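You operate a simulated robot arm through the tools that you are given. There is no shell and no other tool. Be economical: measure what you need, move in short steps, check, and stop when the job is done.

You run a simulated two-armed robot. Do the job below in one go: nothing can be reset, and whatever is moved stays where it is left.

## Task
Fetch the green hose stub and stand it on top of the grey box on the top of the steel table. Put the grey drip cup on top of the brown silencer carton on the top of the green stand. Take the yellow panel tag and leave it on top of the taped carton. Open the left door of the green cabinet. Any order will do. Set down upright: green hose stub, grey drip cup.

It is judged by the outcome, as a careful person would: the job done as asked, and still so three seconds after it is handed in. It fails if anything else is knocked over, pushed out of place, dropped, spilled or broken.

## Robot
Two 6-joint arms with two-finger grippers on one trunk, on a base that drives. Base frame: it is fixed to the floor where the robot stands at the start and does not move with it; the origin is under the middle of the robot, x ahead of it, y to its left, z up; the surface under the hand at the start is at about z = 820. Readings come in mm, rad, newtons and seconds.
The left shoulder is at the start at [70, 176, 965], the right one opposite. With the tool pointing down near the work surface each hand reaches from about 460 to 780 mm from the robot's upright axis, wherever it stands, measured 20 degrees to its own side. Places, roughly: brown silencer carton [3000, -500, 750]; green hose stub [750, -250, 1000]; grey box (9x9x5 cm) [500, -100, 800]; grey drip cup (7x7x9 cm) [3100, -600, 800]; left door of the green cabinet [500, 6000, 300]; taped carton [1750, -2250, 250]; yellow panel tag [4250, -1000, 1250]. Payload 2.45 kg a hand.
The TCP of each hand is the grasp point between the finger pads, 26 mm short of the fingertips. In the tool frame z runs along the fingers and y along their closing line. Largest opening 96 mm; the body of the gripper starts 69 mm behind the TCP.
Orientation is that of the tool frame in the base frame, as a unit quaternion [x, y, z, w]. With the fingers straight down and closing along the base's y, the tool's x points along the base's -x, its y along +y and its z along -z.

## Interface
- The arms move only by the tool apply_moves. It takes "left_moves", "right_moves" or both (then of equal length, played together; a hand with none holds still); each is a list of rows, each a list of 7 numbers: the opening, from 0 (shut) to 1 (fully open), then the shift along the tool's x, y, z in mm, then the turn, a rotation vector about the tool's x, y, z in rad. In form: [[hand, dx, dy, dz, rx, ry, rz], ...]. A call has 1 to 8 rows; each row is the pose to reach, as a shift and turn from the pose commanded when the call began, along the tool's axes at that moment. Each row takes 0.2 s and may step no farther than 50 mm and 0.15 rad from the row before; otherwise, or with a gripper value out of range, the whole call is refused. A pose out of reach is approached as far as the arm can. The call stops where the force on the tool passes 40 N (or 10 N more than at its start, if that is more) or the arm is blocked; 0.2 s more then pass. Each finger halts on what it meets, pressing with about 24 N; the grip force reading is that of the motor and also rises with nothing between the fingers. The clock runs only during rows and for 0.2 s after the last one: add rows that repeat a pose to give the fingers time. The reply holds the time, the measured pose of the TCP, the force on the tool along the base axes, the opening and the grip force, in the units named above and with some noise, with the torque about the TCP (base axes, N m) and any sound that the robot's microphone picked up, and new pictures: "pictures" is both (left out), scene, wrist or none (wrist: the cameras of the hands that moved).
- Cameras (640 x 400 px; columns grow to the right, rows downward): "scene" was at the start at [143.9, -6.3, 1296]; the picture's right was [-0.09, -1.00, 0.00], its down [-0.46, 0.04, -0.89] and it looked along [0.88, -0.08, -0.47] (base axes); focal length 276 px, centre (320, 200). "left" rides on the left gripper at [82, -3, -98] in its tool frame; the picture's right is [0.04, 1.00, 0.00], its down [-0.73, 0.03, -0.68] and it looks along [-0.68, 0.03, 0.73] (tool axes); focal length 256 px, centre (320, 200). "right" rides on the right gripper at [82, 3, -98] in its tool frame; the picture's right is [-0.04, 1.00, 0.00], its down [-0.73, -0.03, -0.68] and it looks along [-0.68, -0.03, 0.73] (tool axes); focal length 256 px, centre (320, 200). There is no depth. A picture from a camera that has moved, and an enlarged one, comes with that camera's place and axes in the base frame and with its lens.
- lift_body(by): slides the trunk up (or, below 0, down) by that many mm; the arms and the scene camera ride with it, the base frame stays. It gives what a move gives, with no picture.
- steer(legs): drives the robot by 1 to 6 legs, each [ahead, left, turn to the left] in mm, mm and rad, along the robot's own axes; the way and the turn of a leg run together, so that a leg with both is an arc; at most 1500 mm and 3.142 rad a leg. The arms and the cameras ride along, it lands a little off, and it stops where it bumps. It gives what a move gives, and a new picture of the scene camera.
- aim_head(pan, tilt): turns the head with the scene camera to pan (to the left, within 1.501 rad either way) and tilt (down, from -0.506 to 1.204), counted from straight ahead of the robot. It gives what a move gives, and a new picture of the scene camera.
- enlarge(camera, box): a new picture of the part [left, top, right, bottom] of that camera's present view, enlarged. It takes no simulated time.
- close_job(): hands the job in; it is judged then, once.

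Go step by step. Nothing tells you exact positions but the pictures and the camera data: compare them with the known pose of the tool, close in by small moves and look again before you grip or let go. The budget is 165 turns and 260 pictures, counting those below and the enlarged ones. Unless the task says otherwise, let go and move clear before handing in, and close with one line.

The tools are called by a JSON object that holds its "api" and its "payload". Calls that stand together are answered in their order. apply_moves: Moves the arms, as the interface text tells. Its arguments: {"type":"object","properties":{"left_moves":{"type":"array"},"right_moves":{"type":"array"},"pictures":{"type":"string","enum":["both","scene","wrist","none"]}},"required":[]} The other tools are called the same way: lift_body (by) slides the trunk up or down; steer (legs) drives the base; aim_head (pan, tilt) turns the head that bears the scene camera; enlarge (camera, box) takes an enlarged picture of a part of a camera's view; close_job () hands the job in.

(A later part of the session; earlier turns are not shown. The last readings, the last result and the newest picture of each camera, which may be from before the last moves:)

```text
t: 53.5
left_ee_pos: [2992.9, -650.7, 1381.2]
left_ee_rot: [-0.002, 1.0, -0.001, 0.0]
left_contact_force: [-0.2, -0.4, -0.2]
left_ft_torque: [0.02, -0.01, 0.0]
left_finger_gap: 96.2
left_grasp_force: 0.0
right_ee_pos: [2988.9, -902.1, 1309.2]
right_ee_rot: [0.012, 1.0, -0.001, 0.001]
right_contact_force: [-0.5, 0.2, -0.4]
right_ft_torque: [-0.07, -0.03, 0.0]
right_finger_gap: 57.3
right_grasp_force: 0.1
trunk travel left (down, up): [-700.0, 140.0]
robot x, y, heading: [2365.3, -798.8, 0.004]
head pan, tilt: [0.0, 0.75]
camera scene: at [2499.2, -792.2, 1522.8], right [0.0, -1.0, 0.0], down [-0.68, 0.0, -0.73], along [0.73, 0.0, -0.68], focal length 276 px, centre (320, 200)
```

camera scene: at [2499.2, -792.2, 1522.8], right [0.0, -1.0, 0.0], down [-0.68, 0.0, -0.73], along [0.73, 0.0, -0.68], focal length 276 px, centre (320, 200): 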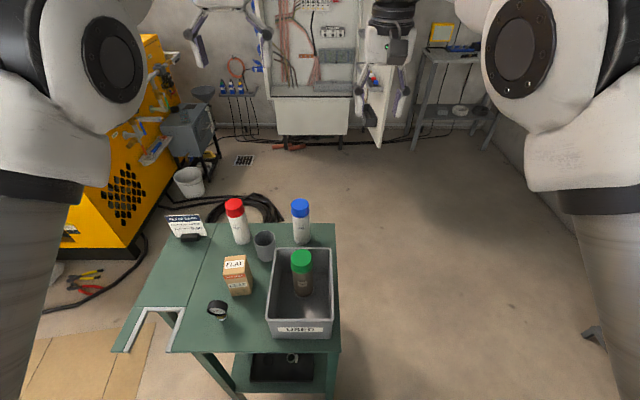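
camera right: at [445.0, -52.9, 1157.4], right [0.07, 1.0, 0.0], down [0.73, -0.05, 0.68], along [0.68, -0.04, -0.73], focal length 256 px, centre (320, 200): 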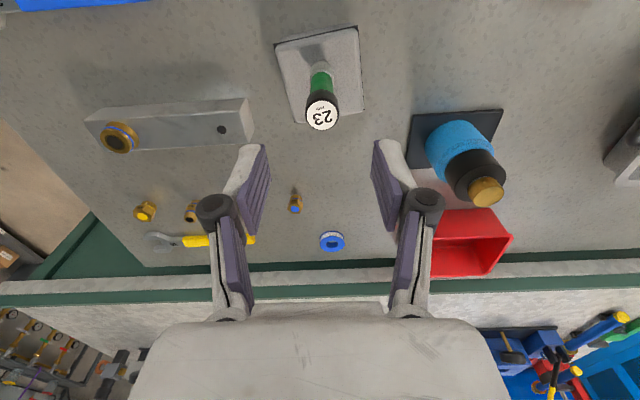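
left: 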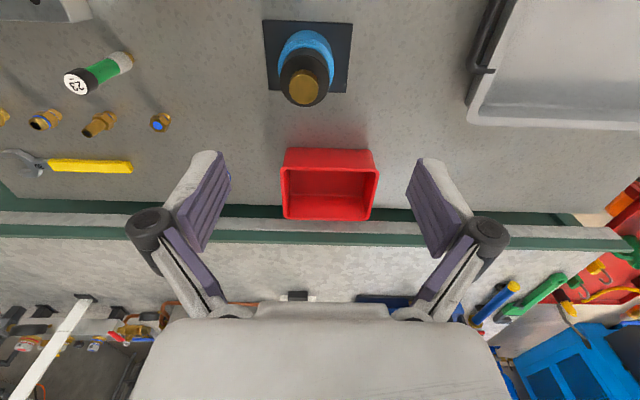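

Lowering the trunk, then bringing the left hand above the cup.

{"api": "lift_body", "payload": {"by": -250}}

{"api": "apply_moves", "payload": {"left_moves": [[1, -20, 12, 30, 0, 0, 0], [1, -40, 24, 60, 0, 0, 0], [1, -62, 34, 95, 0, 0, 0], [1, -62, 34, 130, 0, 0, 0], [1, -62, 34, 130, 0, 0, 0]]}}

```text
t: 56.0
left_ee_pos: [2993.7, -652.9, 1130.3]
left_ee_rot: [0.0, 1.0, 0.0, 0.0]
left_contact_force: [-0.7, -0.6, -0.8]
left_ft_torque: [0.04, -0.01, -0.03]
left_finger_gap: 96.2
left_grasp_force: 0.1
right_ee_pos: [2990.8, -904.1, 1057.7]
right_ee_rot: [0.012, 1.0, 0.0, 0.0]
right_contact_force: [0.9, -1.2, 0.4]
right_ft_torque: [0.0, 0.02, 0.01]
right_finger_gap: 57.7
right_grasp_force: 0.1
trunk travel left (down, up): [-450.0, 390.0]
robot x, y, heading: [2367.2, -795.5, 0.006]
head pan, tilt: [0.0, 0.75]
```

```text
t: 57.2
left_ee_pos: [3055.1, -620.2, 1001.3]
left_ee_rot: [0.0, 1.0, -0.001, 0.0]
left_contact_force: [-0.5, -0.4, -1.1]
left_ft_torque: [-0.05, 0.0, -0.02]
left_finger_gap: 95.9
left_grasp_force: 0.1
right_ee_pos: [2990.5, -904.6, 1057.9]
right_ee_rot: [0.012, 1.0, 0.0, -0.001]
right_contact_force: [-0.9, -0.5, -1.1]
right_ft_torque: [0.02, -0.01, 0.0]
right_finger_gap: 57.7
right_grasp_force: 0.0
trunk travel left (down, up): [-450.0, 390.0]
robot x, y, heading: [2363.8, -801.7, 0.0]
head pan, tilt: [0.0, 0.75]
camera scene: at [2500.6, -794.1, 1272.6], right [0.0, -1.0, 0.0], down [-0.68, 0.0, -0.73], along [0.73, 0.0, -0.68], focal length 276 px, centre (320, 200)
camera left: at [2973.2, -622.4, 1097.8], right [-0.04, 1.0, 0.0], down [0.73, 0.03, 0.68], along [0.68, 0.03, -0.73], focal length 256 px, centre (320, 200)
```

scene: 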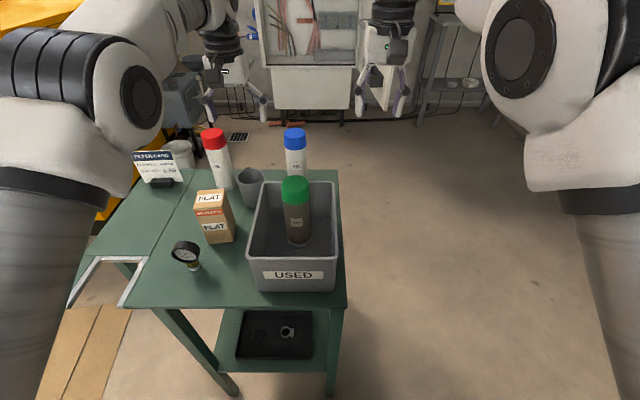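
left: 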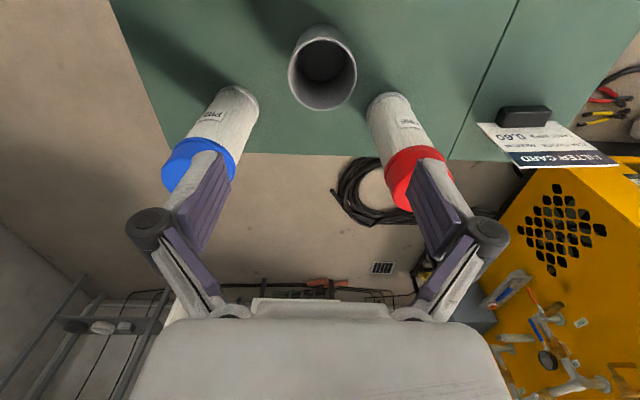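

Cup centre confirmed at about (3052,-617). Descending around it.

{"api": "apply_moves", "payload": {"left_moves": [[1, 2, 3, 45, 0, 0, 0], [1, 2, 3, 90, 0, 0, 0], [1, 2, 3, 125, 0, 0, 0], [1, 2, 3, 145, 0, 0, 0], [1, 2, 3, 145, 0, 0, 0]]}}

```text
t: 58.4
left_ee_pos: [3051.9, -615.2, 857.9]
left_ee_rot: [0.0, 1.0, -0.001, 0.0]
left_contact_force: [-0.5, -0.4, 0.2]
left_ft_torque: [-0.01, -0.03, 0.01]
left_finger_gap: 95.9
left_grasp_force: 0.0
right_ee_pos: [2990.8, -903.7, 1057.7]
right_ee_rot: [0.013, 1.0, 0.001, 0.0]
right_contact_force: [-0.1, -0.4, 0.9]
right_ft_torque: [-0.01, 0.01, 0.0]
right_finger_gap: 57.9
right_grasp_force: 0.0
trunk travel left (down, up): [-450.0, 390.0]
robot x, y, heading: [2367.4, -794.3, 0.003]
head pan, tilt: [0.0, 0.75]
camera scene: at [2500.0, -794.4, 1272.7], right [0.0, -1.0, 0.0], down [-0.68, 0.0, -0.73], along [0.73, 0.0, -0.68], focal length 276 px, centre (320, 200)
camera left: at [2969.8, -619.8, 954.6], right [-0.04, 1.0, 0.0], down [0.73, 0.03, 0.68], along [0.68, 0.03, -0.73], focal length 256 px, centre (320, 200)
```

scene: 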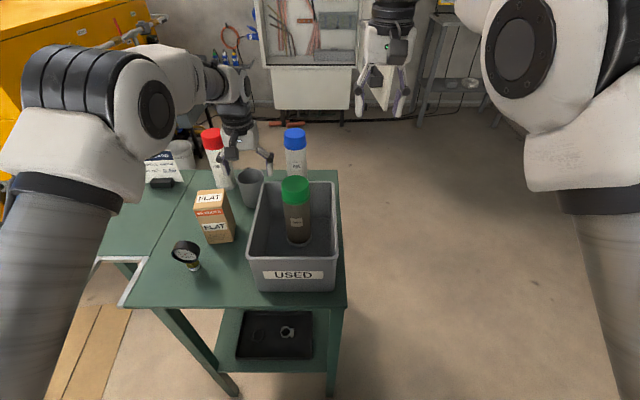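
left: 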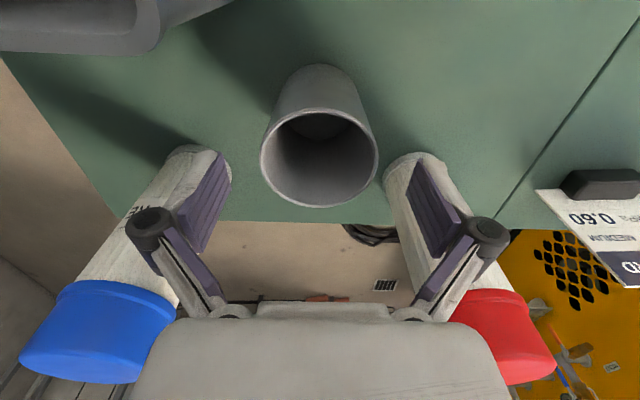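

Clear on all sides; going down the last bit and closing.

{"api": "apply_moves", "payload": {"left_moves": [[1, 4, 0, 25, 0, 0, 0], [1, 4, 0, 53, 0, 0, 0], [1, 4, 0, 53, 0, 0, 0], [0.7, 4, 0, 53, 0, 0, 0], [0.6, 4, 0, 53, 0, 0, 0], [0.5, 4, 0, 53, 0, 0, 0], [0.5, 4, 0, 53, 0, 0, 0]]}}

```text
t: 60.0
left_ee_pos: [3049.8, -616.2, 804.4]
left_ee_rot: [-0.002, 1.0, -0.001, 0.001]
left_contact_force: [0.2, 0.3, 2.1]
left_ft_torque: [0.02, -0.01, 0.0]
left_finger_gap: 64.6
left_grasp_force: 23.8
right_ee_pos: [2990.5, -902.4, 1059.5]
right_ee_rot: [0.012, 1.0, 0.0, 0.0]
right_contact_force: [-0.2, 0.1, 0.4]
right_ft_torque: [-0.04, 0.01, 0.0]
right_finger_gap: 57.5
right_grasp_force: 0.1
trunk travel left (down, up): [-450.0, 390.0]
robot x, y, heading: [2363.5, -794.8, 0.005]
head pan, tilt: [0.0, 0.75]
camera scene: at [2500.1, -794.4, 1272.7], right [0.0, -1.0, 0.0], down [-0.68, 0.0, -0.73], along [0.73, 0.0, -0.68], focal length 276 px, centre (320, 200)
camera left: at [2966.8, -619.7, 901.1], right [-0.04, 1.0, 0.0], down [0.73, 0.03, 0.68], along [0.68, 0.03, -0.73], focal length 256 px, centre (320, 200)
```

scene: 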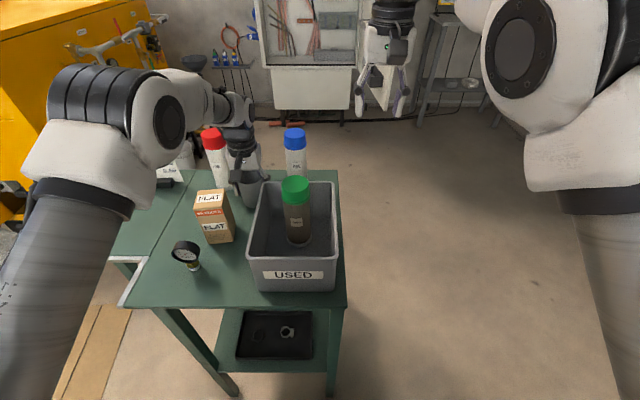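
left: 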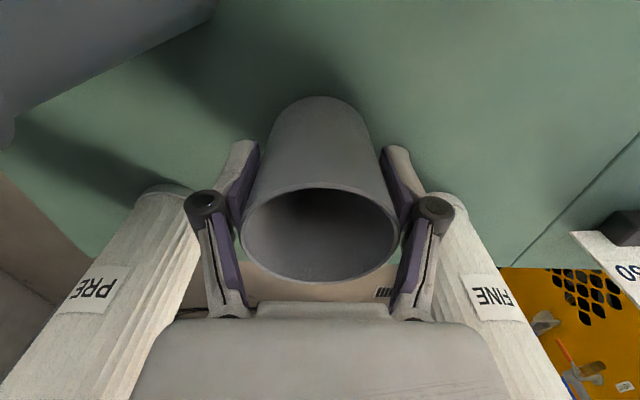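

Gripped. Lifting straight up, then over the carton.

{"api": "apply_moves", "payload": {"left_moves": [[0.5, 0, 0, -45, 0, 0, 0], [0.5, 0, 0, -90, 0, 0, 0], [0.5, 0, 0, -135, 0, 0, 0], [0.5, 0, 0, -180, 0, 0, 0], [0.5, 40, 20, -180, 0, 0, 0], [0.5, 80, 40, -180, 0, 0, 0], [0.5, 113, 59, -180, 0, 0, 0], [0.5, 113, 59, -180, 0, 0, 0]]}}

{"api": "enlarge", "payload": {"camera": "scene", "box": [140, 120, 340, 260]}}

```text
t: 61.8
left_ee_pos: [2935.5, -557.4, 981.6]
left_ee_rot: [-0.001, 1.0, 0.0, -0.001]
left_contact_force: [0.7, -0.6, -0.8]
left_ft_torque: [0.01, 0.03, -0.01]
left_finger_gap: 64.8
left_grasp_force: 23.8
right_ee_pos: [2990.8, -904.1, 1056.8]
right_ee_rot: [0.012, 1.0, 0.0, 0.001]
right_contact_force: [0.8, -0.1, -0.5]
right_ft_torque: [0.02, -0.01, -0.02]
right_finger_gap: 57.5
right_grasp_force: 0.1
trunk travel left (down, up): [-450.0, 390.0]
robot x, y, heading: [2364.0, -797.2, 0.003]
head pan, tilt: [0.0, 0.75]
camera scene: at [2501.2, -794.8, 1272.5], right [0.0, -1.0, 0.0], down [-0.68, 0.0, -0.73], along [0.73, 0.0, -0.68], focal length 276 px, centre (320, 200)
camera left: at [2852.3, -561.1, 1078.5], right [-0.04, 1.0, 0.0], down [0.73, 0.03, 0.68], along [0.68, 0.03, -0.74], focal length 256 px, centre (320, 200)
```

scene: 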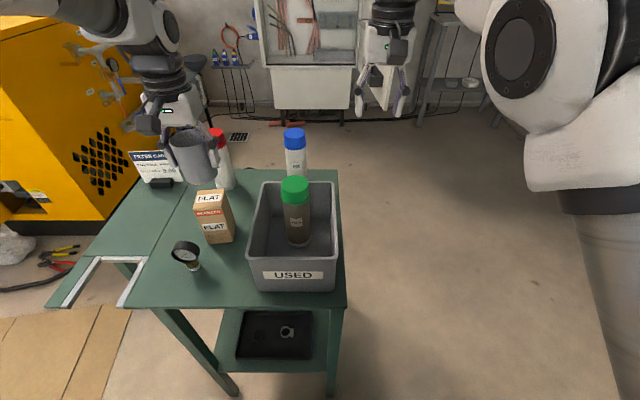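
left: 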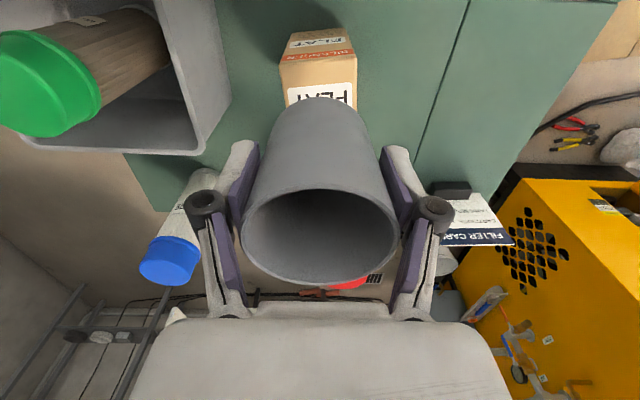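

```text
2.86 times, centred on (240, 190) of scene
camera zoom: at [2501.2, -794.8, 1272.5], right [0.0, -1.0, 0.0], down [-0.68, 0.0, -0.73], along [0.73, 0.0, -0.68], focal length 789 px, centre (549, 229)
```

zoom: 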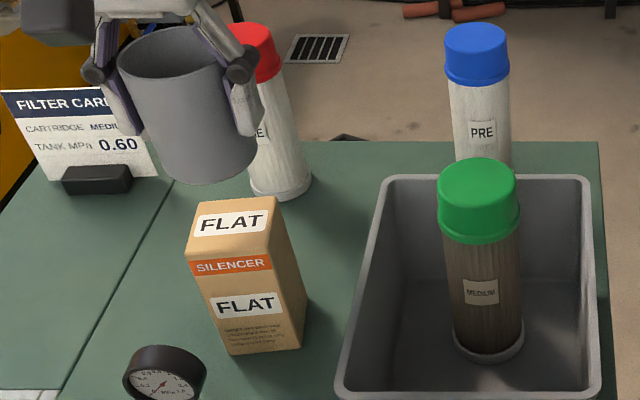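

Centred in y; x needs a closer look, so lowering to just above the top.

{"api": "apply_moves", "payload": {"left_moves": [[0.5, -5, 0, 20, 0, 0, 0], [0.5, -5, 0, 40, 0, 0, 0], [0.5, -5, 0, 47, 0, 0, 0], [0.5, -5, 0, 47, 0, 0, 0]], "pictures": "wrist"}}

{"api": "enlarge", "payload": {"camera": "scene", "box": [150, 120, 270, 250]}}

```text
t: 62.8
left_ee_pos: [2940.3, -557.0, 935.5]
left_ee_rot: [-0.001, 1.0, -0.001, 0.0]
left_contact_force: [-1.4, -0.1, -1.2]
left_ft_torque: [0.02, 0.01, 0.01]
left_finger_gap: 64.5
left_grasp_force: 23.9
right_ee_pos: [2990.1, -904.3, 1057.6]
right_ee_rot: [0.013, 1.0, -0.001, 0.0]
right_contact_force: [0.5, 0.0, 0.4]
right_ft_torque: [0.01, -0.01, 0.01]
right_finger_gap: 57.7
right_grasp_force: 0.1
trunk travel left (down, up): [-450.0, 390.0]
robot x, y, heading: [2366.1, -795.8, 0.004]
head pan, tilt: [0.0, 0.75]
camera left: at [2858.1, -560.8, 1032.6], right [-0.04, 1.0, 0.0], down [0.73, 0.03, 0.68], along [0.68, 0.03, -0.73], focal length 256 px, centre (320, 200)
```

left: 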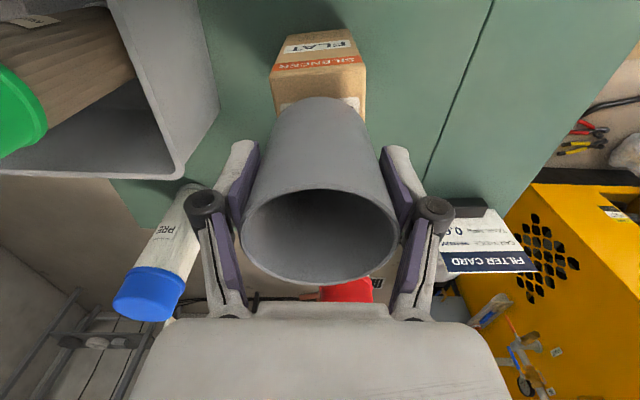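

```text
3.08 times, centred on (210, 185) of scene
camera zoom: at [2500.3, -794.3, 1272.7], right [0.0, -1.0, 0.0], down [-0.68, 0.0, -0.73], along [0.73, 0.0, -0.68], focal length 850 px, centre (658, 246)
```

zoom: 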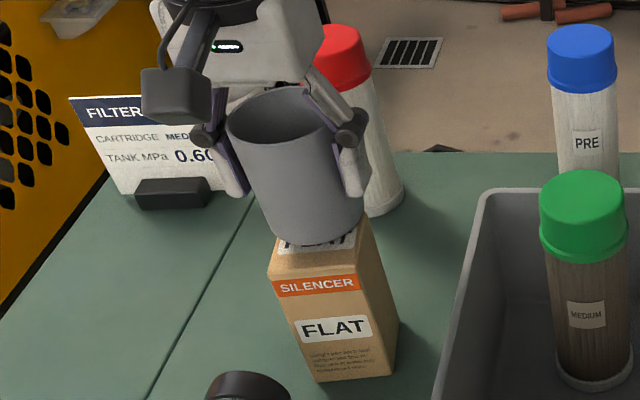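

Carton top spans x about 2905–2969, so centre about 2937; nudging back 3 mm and creeping down.

{"api": "apply_moves", "payload": {"left_moves": [[0.5, 3, 0, 6, 0, 0, 0], [0.5, 3, 0, 10, 0, 0, 0], [0.5, 3, 0, 13, 0, 0, 0], [0.5, 3, 0, 15, 0, 0, 0]], "pictures": "none"}}

{"api": "enlarge", "payload": {"camera": "scene", "box": [150, 120, 270, 250]}}

```text
t: 63.8
left_ee_pos: [2937.0, -557.7, 923.2]
left_ee_rot: [-0.002, 1.0, 0.0, 0.002]
left_contact_force: [2.8, 1.8, 17.4]
left_ft_torque: [0.02, -0.08, 0.04]
left_finger_gap: 64.7
left_grasp_force: 23.8
right_ee_pos: [2987.6, -905.0, 1059.5]
right_ee_rot: [0.012, 1.0, 0.0, 0.001]
right_contact_force: [-0.2, -0.5, 0.0]
right_ft_torque: [-0.03, 0.03, -0.03]
right_finger_gap: 57.4
right_grasp_force: 0.0
trunk travel left (down, up): [-450.0, 390.0]
robot x, y, heading: [2364.6, -796.6, 0.002]
head pan, tilt: [0.0, 0.75]
```

```text
3.08 times, centred on (210, 185) of scene
camera zoom: at [2498.5, -795.0, 1273.2], right [0.0, -1.0, 0.0], down [-0.68, 0.0, -0.73], along [0.73, 0.0, -0.68], focal length 850 px, centre (658, 246)
```

zoom: 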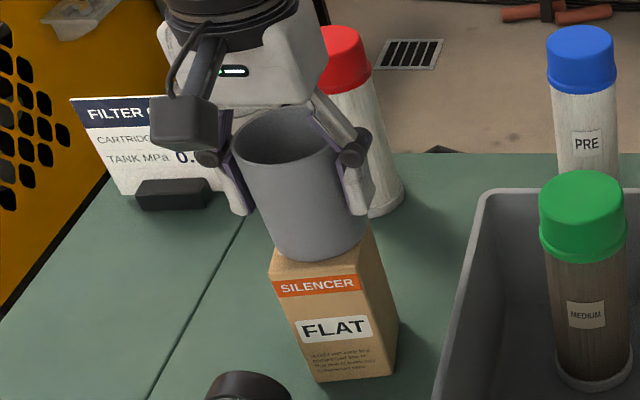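

Seated (17 N). Releasing and rising.

{"api": "apply_moves", "payload": {"left_moves": [[0.5, 0, 0, -2, 0, 0, 0], [0.65, 0, 0, -2, 0, 0, 0], [0.8, 0, 0, -2, 0, 0, 0], [1, 0, 0, -2, 0, 0, 0], [1, 0, 0, -2, 0, 0, 0], [1, 0, 0, -45, 0, 0, 0], [1, 0, 0, -90, 0, 0, 0], [1, 0, 0, -135, 0, 0, 0]]}}

{"api": "enlarge", "payload": {"camera": "scene", "box": [150, 120, 270, 250]}}

```text
t: 65.6
left_ee_pos: [2936.0, -557.2, 1056.1]
left_ee_rot: [-0.001, 1.0, 0.0, 0.0]
left_contact_force: [-0.2, 0.4, 0.7]
left_ft_torque: [0.0, -0.02, 0.0]
left_finger_gap: 96.3
left_grasp_force: 0.1
right_ee_pos: [2989.4, -903.7, 1059.8]
right_ee_rot: [0.012, 1.0, 0.0, 0.001]
right_contact_force: [0.2, 0.2, -0.4]
right_ft_torque: [-0.05, -0.04, 0.03]
right_finger_gap: 57.7
right_grasp_force: 0.1
trunk travel left (down, up): [-450.0, 390.0]
robot x, y, heading: [2363.4, -798.5, -0.001]
head pan, tilt: [0.0, 0.75]
camera scene: at [2499.4, -794.6, 1272.7], right [0.0, -1.0, 0.0], down [-0.68, 0.0, -0.73], along [0.73, 0.0, -0.68], focal length 276 px, centre (320, 200)
camera left: at [2853.9, -561.5, 1153.6], right [-0.04, 1.0, 0.0], down [0.73, 0.03, 0.68], along [0.68, 0.03, -0.73], focal length 256 px, centre (320, 200)
```

scene: 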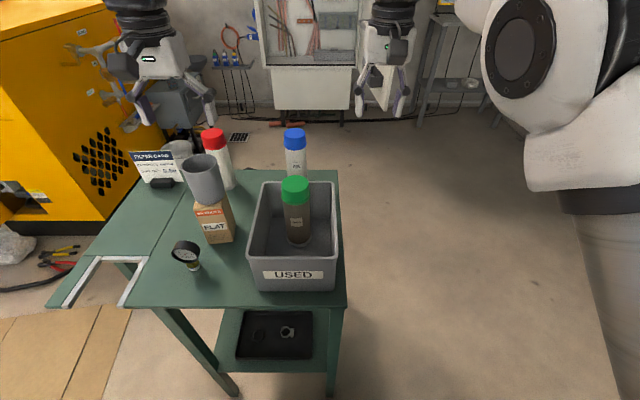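
left: 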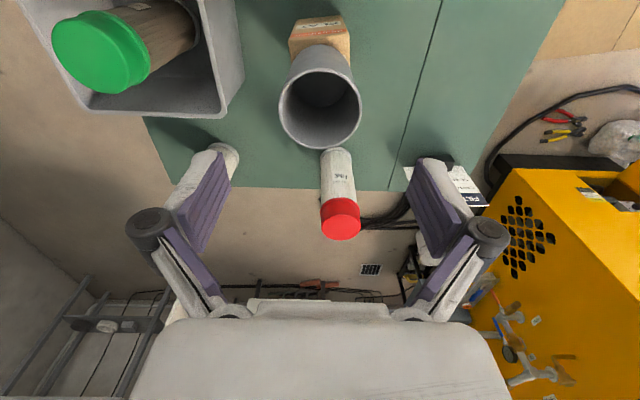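

```text
3.08 times, centred on (210, 185) of scene
camera zoom: at [2499.4, -794.6, 1272.7], right [0.0, -1.0, 0.0], down [-0.68, 0.0, -0.73], along [0.73, 0.0, -0.68], focal length 850 px, centre (658, 246)
```

zoom: 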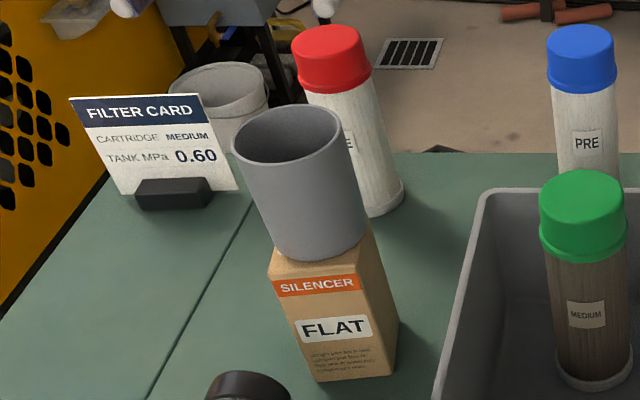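

The cup stands on the carton. Backing off and driving around the stand toward the electrical panel.

{"api": "steer", "payload": {"legs": [[-250, 0, 0], [0, -700, 0], [950, 0, 0]]}}

{"api": "aim_head", "payload": {"pan": 0.35, "tilt": 0.1}}

```text
t: 75.3
left_ee_pos: [3631.7, -1247.3, 1055.1]
left_ee_rot: [0.0, 1.0, -0.001, 0.0]
left_contact_force: [0.1, 0.1, 0.3]
left_ft_torque: [0.02, 0.03, 0.01]
left_finger_gap: 96.1
left_grasp_force: 0.2
right_ee_pos: [3683.0, -1595.2, 1059.3]
right_ee_rot: [0.013, 1.0, 0.0, 0.0]
right_contact_force: [-0.7, -0.5, -0.1]
right_ft_torque: [-0.02, -0.01, -0.02]
right_finger_gap: 57.5
right_grasp_force: 0.0
trunk travel left (down, up): [-450.0, 390.0]
robot x, y, heading: [3062.1, -1487.7, 0.003]
head pan, tilt: [0.0, 0.75]
camera scene: at [3194.0, -1484.4, 1272.6], right [0.0, -1.0, 0.0], down [-0.68, 0.0, -0.73], along [0.73, 0.0, -0.68], focal length 276 px, centre (320, 200)
```

scene: 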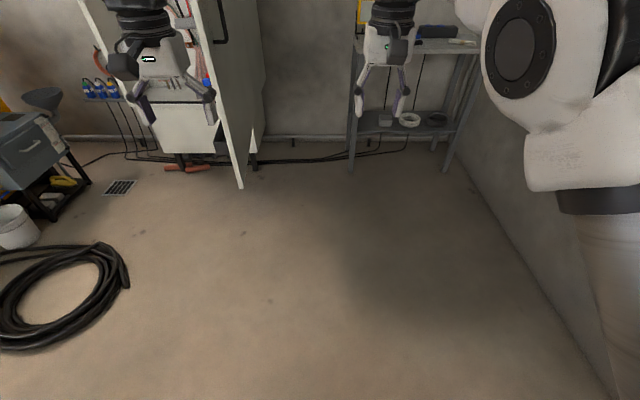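

```text
t: 76.4
left_ee_pos: [3631.1, -1248.2, 1056.2]
left_ee_rot: [0.0, 1.0, 0.0, 0.0]
left_contact_force: [0.3, -0.4, -0.6]
left_ft_torque: [0.0, 0.0, -0.01]
left_finger_gap: 95.9
left_grasp_force: 0.1
right_ee_pos: [3683.0, -1594.8, 1058.1]
right_ee_rot: [0.013, 1.0, 0.0, 0.0]
right_contact_force: [0.2, 0.0, 0.8]
right_ft_torque: [0.02, 0.02, 0.01]
right_finger_gap: 57.5
right_grasp_force: 0.1
trunk travel left (down, up): [-450.0, 390.0]
robot x, y, heading: [3058.7, -1485.8, -0.0]
head pan, tilt: [0.351, 0.099]
camera scene: at [3197.4, -1452.8, 1331.6], right [0.34, -0.94, 0.0], down [-0.09, -0.03, -0.99], along [0.93, 0.34, -0.1], focal length 276 px, centre (320, 200)
```

scene: 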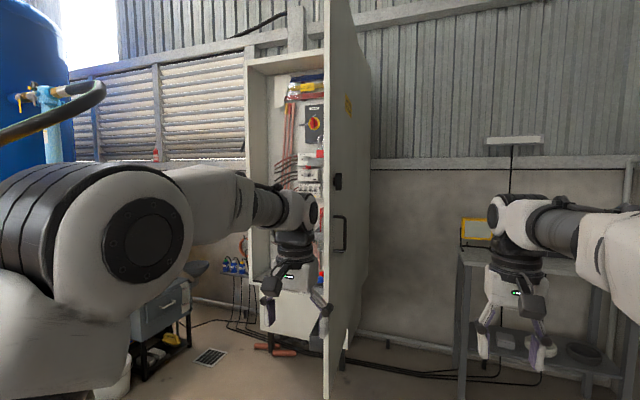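

The panel's door is open toward us and hides the inside. I'll move to about (3600,-1050) to look past its edge.

{"api": "steer", "payload": {"legs": [[300, 450, 0], [150, 0, 0]]}}

{"api": "aim_head", "payload": {"pan": 0.0, "tilt": 0.1}}

```text
t: 79.4
left_ee_pos: [3902.4, -810.3, 1055.1]
left_ee_rot: [-0.034, 0.999, -0.001, -0.001]
left_contact_force: [-0.1, 1.0, -0.3]
left_ft_torque: [-0.04, 0.0, 0.01]
left_finger_gap: 96.0
left_grasp_force: 0.0
right_ee_pos: [3975.3, -1152.5, 1058.4]
right_ee_rot: [-0.019, 1.0, -0.002, -0.005]
right_contact_force: [-3.1, -1.3, -0.8]
right_ft_torque: [0.17, -0.29, -0.13]
right_finger_gap: 57.8
right_grasp_force: 0.1
trunk travel left (down, up): [-450.0, 390.0]
robot x, y, heading: [3348.4, -1086.9, 0.068]
head pan, tilt: [0.351, 0.099]
stopped in leg 1: the force on the tool passed its limit at 84 N (the readings are from after the stop); the commanded pose is now the measured one
camera scene: at [3483.5, -1043.6, 1331.8], right [0.41, -0.91, 0.0], down [-0.09, -0.04, -0.99], along [0.91, 0.4, -0.1], focal length 276 px, centre (320, 200)
```

scene: 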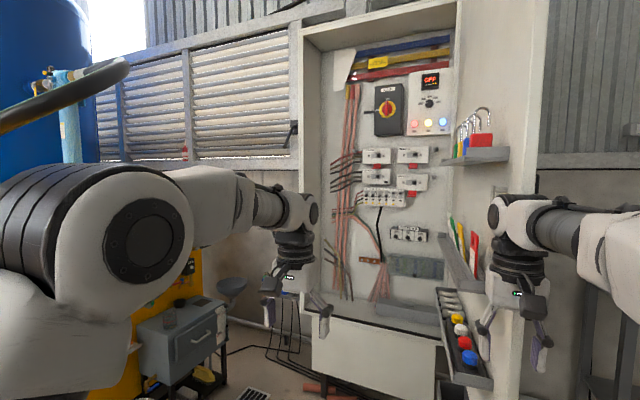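

```text
t: 80.2
left_ee_pos: [3902.6, -811.9, 1054.9]
left_ee_rot: [-0.034, 0.999, -0.002, -0.001]
left_contact_force: [1.2, -0.1, -1.1]
left_ft_torque: [0.03, -0.03, 0.03]
left_finger_gap: 96.3
left_grasp_force: 0.0
right_ee_pos: [3974.5, -1154.6, 1058.1]
right_ee_rot: [-0.019, 1.0, 0.0, -0.005]
right_contact_force: [-1.5, 0.2, 1.3]
right_ft_torque: [0.01, -0.21, -0.03]
right_finger_gap: 57.8
right_grasp_force: 0.1
trunk travel left (down, up): [-450.0, 390.0]
robot x, y, heading: [3347.2, -1088.1, 0.064]
head pan, tilt: [0.0, 0.099]
camera scene: at [3491.2, -1075.7, 1331.8], right [0.07, -1.0, 0.0], down [-0.1, -0.01, -1.0], along [0.99, 0.07, -0.1], focal length 276 px, centre (320, 200)
```

scene: 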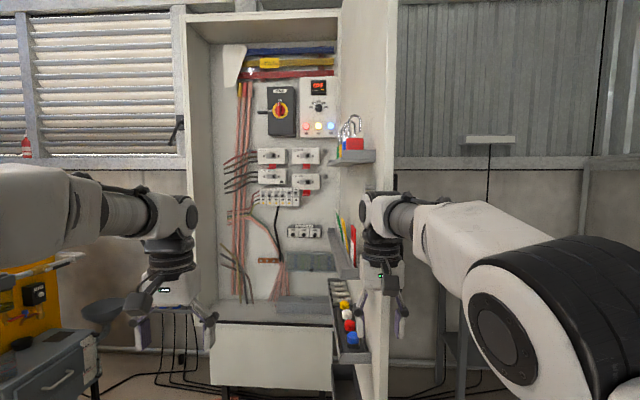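

The right hand bumped the door's edge; backing off slightly and zooming on the door shelves.

{"api": "steer", "payload": {"legs": [[-120, 0, 0]]}}

{"api": "aim_head", "payload": {"pan": 0.1, "tilt": 0.2}}

{"api": "enlarge", "payload": {"camera": "scene", "box": [300, 90, 440, 370]}}

```text
t: 81.3
left_ee_pos: [3876.8, -873.2, 1056.7]
left_ee_rot: [0.0, 1.0, 0.0, 0.001]
left_contact_force: [-0.8, -1.1, 0.7]
left_ft_torque: [0.06, -0.02, 0.01]
left_finger_gap: 96.0
left_grasp_force: 0.2
right_ee_pos: [3925.7, -1221.0, 1060.0]
right_ee_rot: [0.015, 1.0, 0.0, -0.004]
right_contact_force: [0.4, -0.7, -0.5]
right_ft_torque: [0.06, -0.03, 0.02]
right_finger_gap: 57.8
right_grasp_force: 0.0
trunk travel left (down, up): [-450.0, 390.0]
robot x, y, heading: [3304.2, -1105.6, 0.001]
head pan, tilt: [0.0, 0.099]
stopped in leg 1: the robot was blocked; the commanded pose is now the measured one
camera scene: at [3448.2, -1109.5, 1332.1], right [0.0, -1.0, 0.0], down [-0.1, 0.0, -1.0], along [1.0, 0.0, -0.1], focal length 276 px, centre (320, 200)
```

scene: 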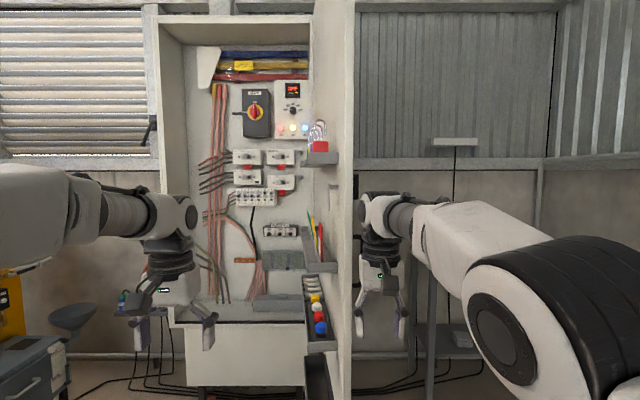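

```text
t: 82.0
left_ee_pos: [3879.9, -870.1, 1054.2]
left_ee_rot: [0.001, 1.0, -0.001, 0.0]
left_contact_force: [-0.2, 0.7, -0.6]
left_ft_torque: [-0.02, -0.03, 0.0]
left_finger_gap: 95.9
left_grasp_force: 0.0
right_ee_pos: [3929.6, -1218.4, 1057.9]
right_ee_rot: [0.015, 1.0, -0.002, -0.005]
right_contact_force: [0.0, 0.1, -0.5]
right_ft_torque: [-0.02, -0.01, 0.01]
right_finger_gap: 57.6
right_grasp_force: 0.1
trunk travel left (down, up): [-450.0, 390.0]
robot x, y, heading: [3306.5, -1105.9, -0.004]
head pan, tilt: [0.099, 0.201]
camera scene: at [3452.0, -1097.0, 1322.3], right [0.1, -1.0, 0.0], down [-0.2, -0.02, -0.98], along [0.98, 0.1, -0.2], focal length 276 px, centre (320, 200)
```

scene: 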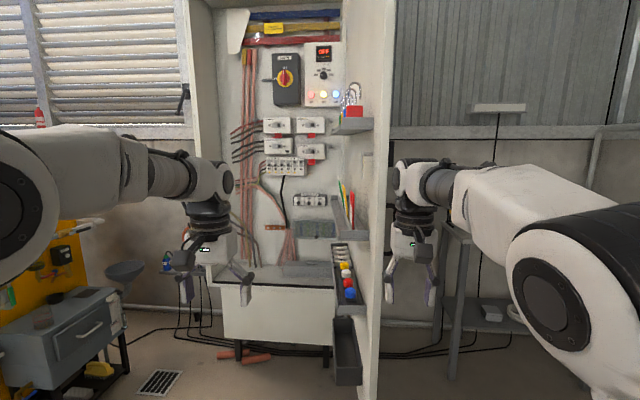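

```text
1.43 times, centred on (370, 230) of scene
camera zoom: at [3452.0, -1097.0, 1322.3], right [0.1, -1.0, 0.0], down [-0.2, -0.02, -0.98], along [0.98, 0.1, -0.2], focal length 395 px, centre (249, 157)
```

zoom: 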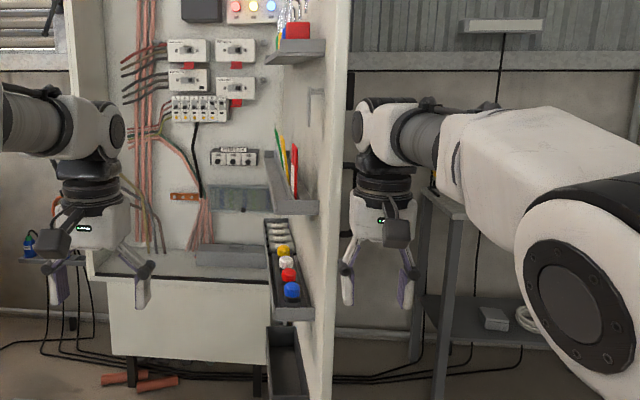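

I may be against the green stand's corner. Moving away to the right first, then checking the stand.

{"api": "steer", "payload": {"legs": [[0, -300, 0]]}}

{"api": "aim_head", "payload": {"pan": 1.5, "tilt": 0.55}}

```text
t: 84.0
left_ee_pos: [3879.8, -1168.6, 1056.1]
left_ee_rot: [0.002, 1.0, -0.001, 0.0]
left_contact_force: [0.2, -1.0, -0.3]
left_ft_torque: [0.01, -0.01, 0.0]
left_finger_gap: 96.2
left_grasp_force: 0.0
right_ee_pos: [3927.9, -1515.5, 1058.0]
right_ee_rot: [0.015, 1.0, -0.001, -0.005]
right_contact_force: [0.8, -0.6, -0.5]
right_ft_torque: [0.02, 0.05, -0.02]
right_finger_gap: 57.8
right_grasp_force: 0.0
trunk travel left (down, up): [-450.0, 390.0]
robot x, y, heading: [3305.6, -1400.6, -0.006]
head pan, tilt: [0.099, 0.201]
camera scene: at [3451.2, -1394.1, 1322.3], right [0.1, -1.0, 0.0], down [-0.2, -0.02, -0.98], along [0.98, 0.09, -0.2], focal length 276 px, centre (320, 200)
```

scene: 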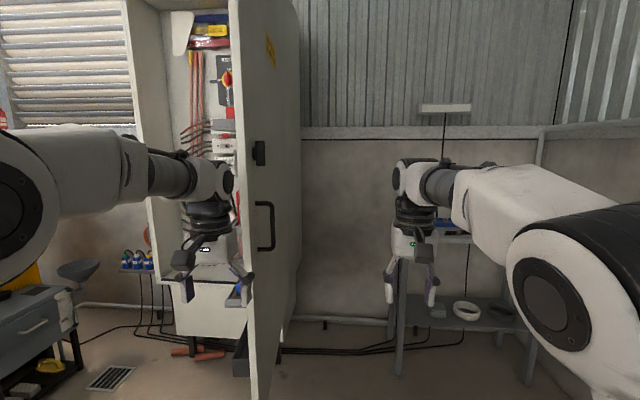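

```text
t: 85.5
left_ee_pos: [3880.6, -1167.1, 1055.4]
left_ee_rot: [0.003, 1.0, -0.001, -0.002]
left_contact_force: [-0.9, -1.4, -0.1]
left_ft_torque: [-0.01, 0.0, -0.05]
left_finger_gap: 96.2
left_grasp_force: 0.0
right_ee_pos: [3927.9, -1514.3, 1058.1]
right_ee_rot: [0.015, 1.0, -0.001, -0.005]
right_contact_force: [0.3, 0.0, 1.0]
right_ft_torque: [-0.01, 0.0, -0.05]
right_finger_gap: 57.7
right_grasp_force: 0.1
trunk travel left (down, up): [-450.0, 390.0]
robot x, y, heading: [3308.4, -1402.1, 0.003]
head pan, tilt: [1.499, 0.55]
camera scene: at [3365.2, -1312.8, 1290.1], right [1.0, -0.08, 0.0], down [-0.04, -0.52, -0.85], along [0.06, 0.85, -0.52], focal length 276 px, centre (320, 200)
```

scene: 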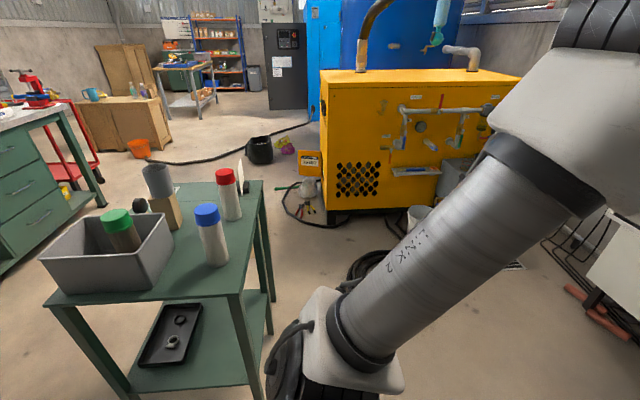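

The stand and cup are intact. The tags are in a pocket on the inside of the door (yellow one about (4100,-1083,1205)); I'll tilt the left hand 45° forward and to the right so its camera can look at them, and tuck the right hand back.

{"api": "apply_moves", "payload": {"left_moves": [[1, 14, 16, 0, 0.0336, -0.1087, 0.0811], [1, 29, 31, 0, 0.0673, -0.2173, 0.1623], [1, 43, 47, 0, 0.1009, -0.326, 0.2434], [1, 57, 63, 0, 0.1345, -0.4347, 0.3246], [1, 71, 79, 0, 0.1681, -0.5434, 0.4057], [1, 86, 94, 0, 0.2018, -0.652, 0.4869], [1, 100, 110, 0, 0.2354, -0.7607, 0.568], [1, 100, 110, 0, 0.2354, -0.7607, 0.568]], "right_moves": [[0.6, 15, -5, 0, 0, 0, 0], [0.6, 30, -10, 0, 0, 0, 0], [0.6, 45, -15, 0, 0, 0, 0], [0.6, 60, -20, 0, 0, 0, 0], [0.6, 75, -25, 0, 0, 0, 0], [0.6, 90, -30, 0, 0, 0, 0], [0.6, 100, -35, 0, 0, 0, 0], [0.6, 100, -35, 0, 0, 0, 0]], "pictures": "none"}}

{"api": "lift_body", "payload": {"by": 200}}

{"api": "steer", "payload": {"legs": [[60, 200, 0]]}}

{"api": "apply_moves", "payload": {"left_moves": [[1, 0, 0, 0, 0, 0, 0]], "pictures": "wrist"}}

```text
t: 87.3
left_ee_pos: [3881.8, -1066.3, 1028.4]
left_ee_rot: [0.275, 0.883, -0.115, 0.364]
left_contact_force: [0.4, -0.1, 0.0]
left_ft_torque: [0.02, 0.0, 0.0]
left_finger_gap: 95.9
left_grasp_force: 0.1
left hand out of reach, approached as far as the arm can: row 4, 5, 6, 7, 8
right_ee_pos: [3827.5, -1547.1, 1060.5]
right_ee_rot: [0.016, 1.0, 0.0, -0.005]
right_contact_force: [-0.2, 0.8, -0.3]
right_ft_torque: [0.0, 0.0, 0.02]
right_finger_gap: 57.5
right_grasp_force: 0.0
trunk travel left (down, up): [-450.0, 390.0]
robot x, y, heading: [3307.3, -1399.8, -0.004]
head pan, tilt: [1.499, 0.55]
```

```text
t: 89.5
left_ee_pos: [3881.0, -1064.1, 1227.6]
left_ee_rot: [0.274, 0.883, -0.115, 0.364]
left_contact_force: [0.4, 0.4, -0.3]
left_ft_torque: [0.02, -0.01, 0.0]
left_finger_gap: 96.2
left_grasp_force: 0.1
right_ee_pos: [3827.6, -1545.7, 1259.4]
right_ee_rot: [0.016, 1.0, -0.001, -0.006]
right_contact_force: [0.8, -1.0, -0.2]
right_ft_torque: [0.0, 0.04, 0.02]
right_finger_gap: 57.4
right_grasp_force: 0.0
trunk travel left (down, up): [-650.0, 190.0]
robot x, y, heading: [3302.0, -1402.0, -0.005]
head pan, tilt: [1.499, 0.55]
```

```text
t: 91.1
left_ee_pos: [3941.3, -865.5, 1229.6]
left_ee_rot: [0.273, 0.883, -0.113, 0.365]
left_contact_force: [0.1, 0.0, 0.1]
left_ft_torque: [0.05, -0.02, 0.02]
left_finger_gap: 96.2
left_grasp_force: 0.1
right_ee_pos: [3887.7, -1347.1, 1259.0]
right_ee_rot: [0.016, 1.0, -0.001, -0.004]
right_contact_force: [1.1, -0.4, -0.9]
right_ft_torque: [0.0, -0.01, 0.0]
right_finger_gap: 57.7
right_grasp_force: 0.0
trunk travel left (down, up): [-650.0, 190.0]
robot x, y, heading: [3363.7, -1205.0, 0.004]
head pan, tilt: [1.499, 0.55]
camera scene: at [3425.1, -1114.9, 1490.2], right [1.0, -0.07, 0.0], down [-0.04, -0.52, -0.85], along [0.06, 0.85, -0.52], focal length 276 px, centre (320, 200)
```

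scene: 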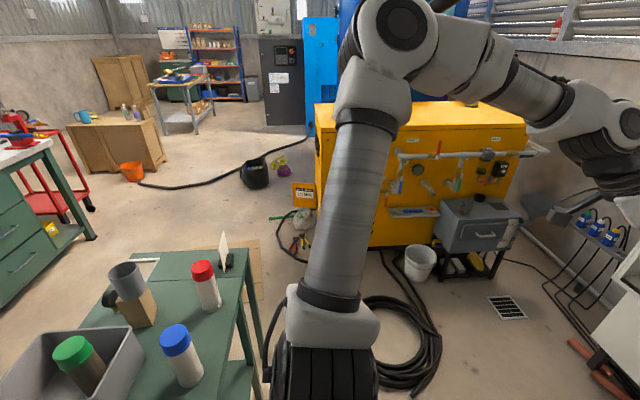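

```text
t: 91.5
left_ee_pos: [3940.7, -867.1, 1229.0]
left_ee_rot: [0.274, 0.882, -0.115, 0.365]
left_contact_force: [0.0, 0.0, -0.3]
left_ft_torque: [0.03, 0.02, 0.02]
left_finger_gap: 96.1
left_grasp_force: 0.0
right_ee_pos: [3886.8, -1347.7, 1259.0]
right_ee_rot: [0.016, 1.0, -0.001, -0.005]
right_contact_force: [-0.9, -0.1, 1.0]
right_ft_torque: [0.01, -0.03, -0.01]
right_finger_gap: 57.6
right_grasp_force: 0.1
trunk travel left (down, up): [-650.0, 190.0]
robot x, y, heading: [3363.5, -1207.2, -0.004]
head pan, tilt: [1.499, 0.55]
camera left: at [3832.8, -797.3, 1240.1], right [0.54, 0.84, -0.03], down [0.05, 0.0, 1.0], along [0.84, -0.54, -0.04], focal length 256 px, centre (320, 200)
```

left: 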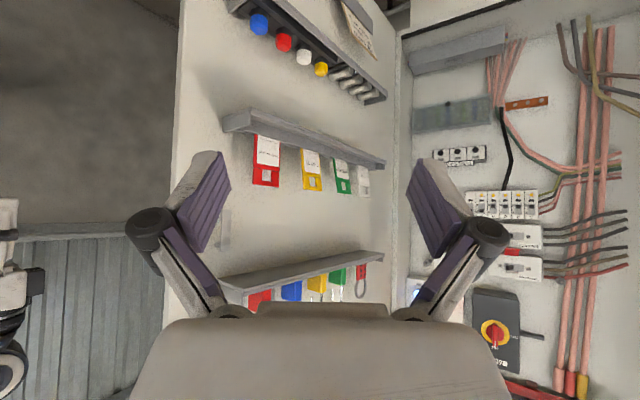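

Now the tags are clear: red, yellow, green, white standing in a tray on the door (picture upside-down). Zooming in.

{"api": "enlarge", "payload": {"camera": "left", "box": [200, 90, 400, 310]}}

```text
1.82 times, centred on (300, 200) of left
camera zoom: at [3832.8, -797.3, 1240.1], right [0.54, 0.84, -0.03], down [0.05, 0.0, 1.0], along [0.84, -0.54, -0.04], focal length 465 px, centre (356, 200)
```

zoom: 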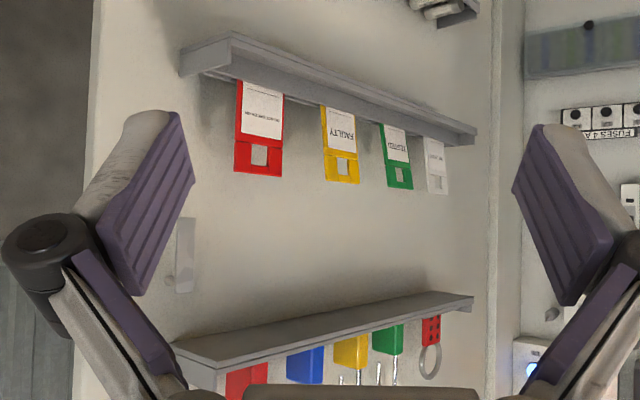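

The yellow tag is about 52 mm wide, at roughly (4238,-1083), visible from z 1121 to 1202. I'll stage the left hand near it, pointing mostly along the door, pitched 25° down.

{"api": "apply_moves", "payload": {"left_moves": [[0.8, -28, -4, 22, -0.078, -0.069, -0.055], [0.6, -56, -8, 44, -0.156, -0.138, -0.109], [0.5, -85, -12, 66, -0.233, -0.206, -0.164], [0.4, -113, -16, 88, -0.311, -0.275, -0.218], [0.4, -141, -20, 110, -0.389, -0.344, -0.273], [0.4, -141, -20, 110, -0.389, -0.344, -0.273]], "pictures": "wrist"}}

{"api": "aim_head", "payload": {"pan": 0.2, "tilt": 0.4}}

```text
t: 92.9
left_ee_pos: [4077.5, -981.1, 1247.4]
left_ee_rot: [0.054, 0.842, -0.036, 0.536]
left_contact_force: [-0.4, 0.0, -0.3]
left_ft_torque: [-0.02, -0.01, -0.01]
left_finger_gap: 38.4
left_grasp_force: 0.1
right_ee_pos: [3887.3, -1345.7, 1260.4]
right_ee_rot: [0.015, 1.0, -0.001, -0.005]
right_contact_force: [-0.1, 0.0, -0.6]
right_ft_torque: [-0.04, -0.02, 0.0]
right_finger_gap: 57.6
right_grasp_force: 0.1
trunk travel left (down, up): [-650.0, 190.0]
robot x, y, heading: [3366.9, -1205.5, -0.007]
head pan, tilt: [1.499, 0.55]
camera left: at [3952.5, -968.5, 1214.3], right [0.11, 0.99, -0.04], down [-0.3, 0.07, 0.95], along [0.95, -0.09, 0.3], focal length 256 px, centre (320, 200)
```

left: 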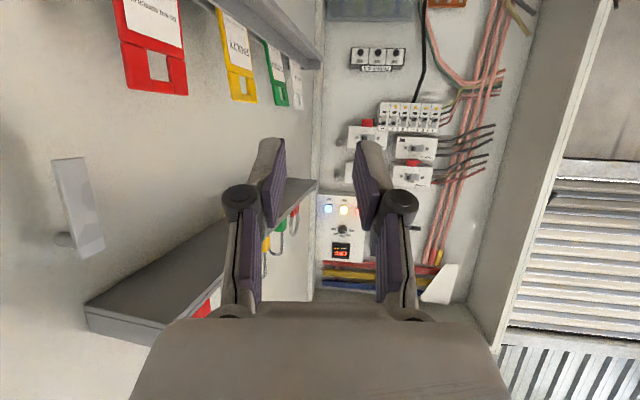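

```text
t: 94.4
left_ee_pos: [4078.1, -982.9, 1247.9]
left_ee_rot: [0.054, 0.842, -0.036, 0.536]
left_contact_force: [-0.7, -0.1, 0.1]
left_ft_torque: [0.01, 0.0, -0.03]
left_finger_gap: 38.5
left_grasp_force: 0.1
right_ee_pos: [3887.5, -1345.7, 1258.9]
right_ee_rot: [0.015, 1.0, 0.0, -0.005]
right_contact_force: [-1.2, -0.4, 0.3]
right_ft_torque: [-0.02, 0.01, 0.0]
right_finger_gap: 57.7
right_grasp_force: 0.1
trunk travel left (down, up): [-650.0, 190.0]
robot x, y, heading: [3370.4, -1207.8, -0.002]
head pan, tilt: [0.201, 0.4]
camera scene: at [3509.8, -1185.1, 1503.8], right [0.2, -0.98, 0.0], down [-0.38, -0.08, -0.92], along [0.9, 0.18, -0.39], focal length 276 px, centre (320, 200)
```

scene: 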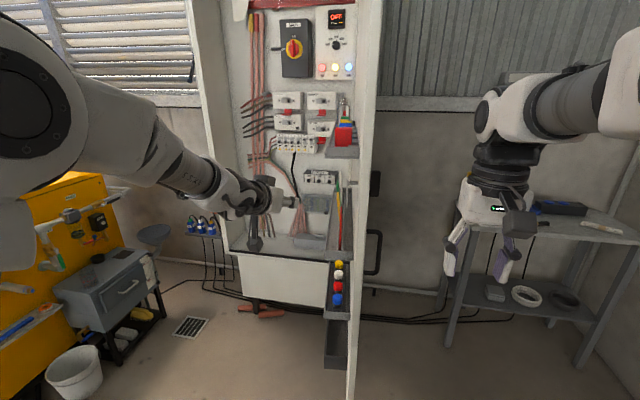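

Triangulated: yellow tag top centre (4259,-1090,1199), about 58 mm wide. Reorienting slightly and staging in line for a pinch.

{"api": "apply_moves", "payload": {"left_moves": [[0.32, -9, -23, 23, 0.036, 0.029, 0.019], [0.32, -18, -47, 47, 0.072, 0.057, 0.038], [0.32, -27, -70, 70, 0.108, 0.086, 0.057], [0.32, -27, -70, 70, 0.108, 0.086, 0.057]]}}

```text
t: 95.4
left_ee_pos: [4141.8, -1060.8, 1242.1]
left_ee_rot: [0.108, 0.859, -0.063, 0.496]
left_contact_force: [-0.5, 0.2, 0.0]
left_ft_torque: [0.03, 0.02, -0.01]
left_finger_gap: 31.0
left_grasp_force: 0.1
right_ee_pos: [3887.0, -1345.9, 1258.3]
right_ee_rot: [0.016, 1.0, 0.0, -0.004]
right_contact_force: [-0.4, -0.4, -0.3]
right_ft_torque: [0.0, -0.03, 0.01]
right_finger_gap: 57.6
right_grasp_force: 0.0
trunk travel left (down, up): [-650.0, 190.0]
robot x, y, heading: [3367.7, -1200.7, 0.001]
head pan, tilt: [0.201, 0.4]
camera scene: at [3509.3, -1184.8, 1503.8], right [0.2, -0.98, 0.0], down [-0.38, -0.08, -0.92], along [0.9, 0.18, -0.39], focal length 276 px, centre (320, 200)
camera left: at [4018.3, -1033.9, 1220.1], right [0.23, 0.97, -0.04], down [-0.21, 0.09, 0.97], along [0.95, -0.22, 0.22], focal length 256 px, centre (320, 200)
```

scene: 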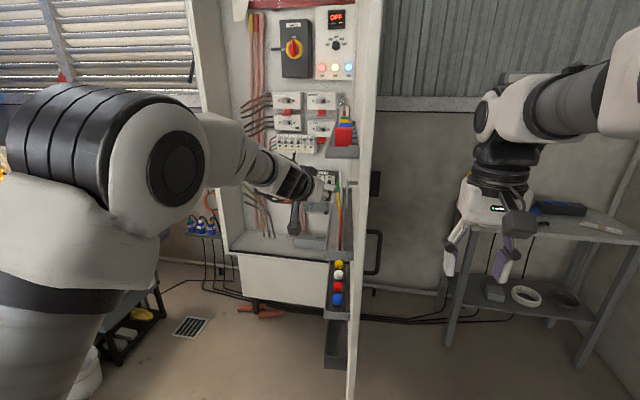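
left: 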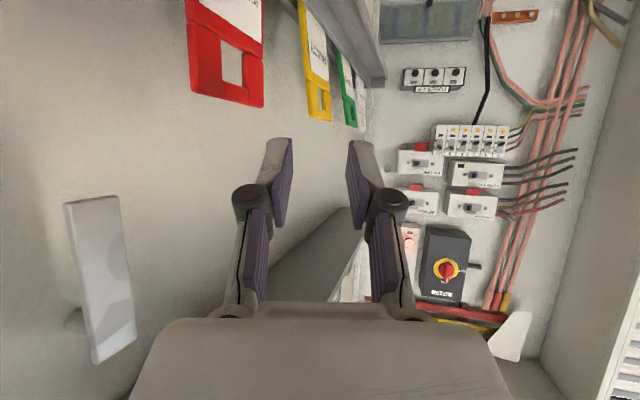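

Alignment holds. Moving in most of the way, then look.

{"api": "apply_moves", "payload": {"left_moves": [[0.32, 1, -1, 30, 0, 0, 0], [0.32, 2, -2, 60, 0, 0, 0], [0.32, 2, -2, 85, 0, 0, 0], [0.32, 2, -2, 85, 0, 0, 0]], "pictures": "wrist"}}

```text
t: 96.4
left_ee_pos: [4211.0, -1081.0, 1199.5]
left_ee_rot: [0.108, 0.859, -0.064, 0.497]
left_contact_force: [-0.2, 0.2, 0.5]
left_ft_torque: [0.0, 0.02, -0.01]
left_finger_gap: 30.7
left_grasp_force: 0.0
right_ee_pos: [3887.8, -1345.8, 1261.8]
right_ee_rot: [0.015, 1.0, -0.001, -0.004]
right_contact_force: [0.1, -0.8, -0.6]
right_ft_torque: [0.01, 0.01, -0.01]
right_finger_gap: 57.6
right_grasp_force: 0.1
trunk travel left (down, up): [-650.0, 190.0]
robot x, y, heading: [3367.4, -1205.2, -0.006]
head pan, tilt: [0.201, 0.4]
camera left: at [4087.5, -1053.6, 1176.9], right [0.23, 0.97, -0.04], down [-0.21, 0.09, 0.97], along [0.95, -0.22, 0.22], focal length 256 px, centre (320, 200)
```

left: 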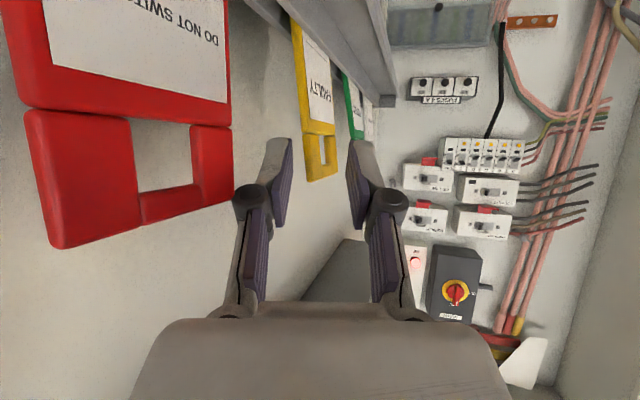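

Tag is between the fingers. Advancing the last 32 mm and closing.

{"api": "apply_moves", "payload": {"left_moves": [[0.32, 1, 0, 16, 0, 0, 0], [0.32, 2, 0, 32, 0, 0, 0], [0.32, 2, 0, 32, 0, 0, 0]], "pictures": "wrist"}}

```text
t: 97.2
left_ee_pos: [4236.7, -1087.0, 1182.5]
left_ee_rot: [0.108, 0.86, -0.064, 0.495]
left_contact_force: [-0.4, -0.1, 0.2]
left_ft_torque: [0.0, -0.01, -0.02]
left_finger_gap: 30.7
left_grasp_force: 0.0
right_ee_pos: [3887.5, -1347.0, 1259.9]
right_ee_rot: [0.016, 1.0, -0.001, -0.004]
right_contact_force: [-0.5, -0.9, 1.0]
right_ft_torque: [-0.02, -0.03, -0.02]
right_finger_gap: 57.7
right_grasp_force: 0.0
trunk travel left (down, up): [-650.0, 190.0]
robot x, y, heading: [3363.2, -1205.3, -0.003]
head pan, tilt: [0.201, 0.4]
camera left: at [4113.5, -1059.7, 1160.6], right [0.23, 0.97, -0.04], down [-0.21, 0.09, 0.97], along [0.95, -0.21, 0.22], focal length 256 px, centre (320, 200)
```

left: 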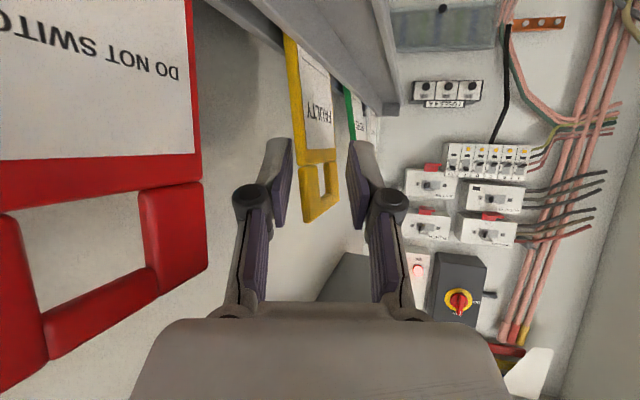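

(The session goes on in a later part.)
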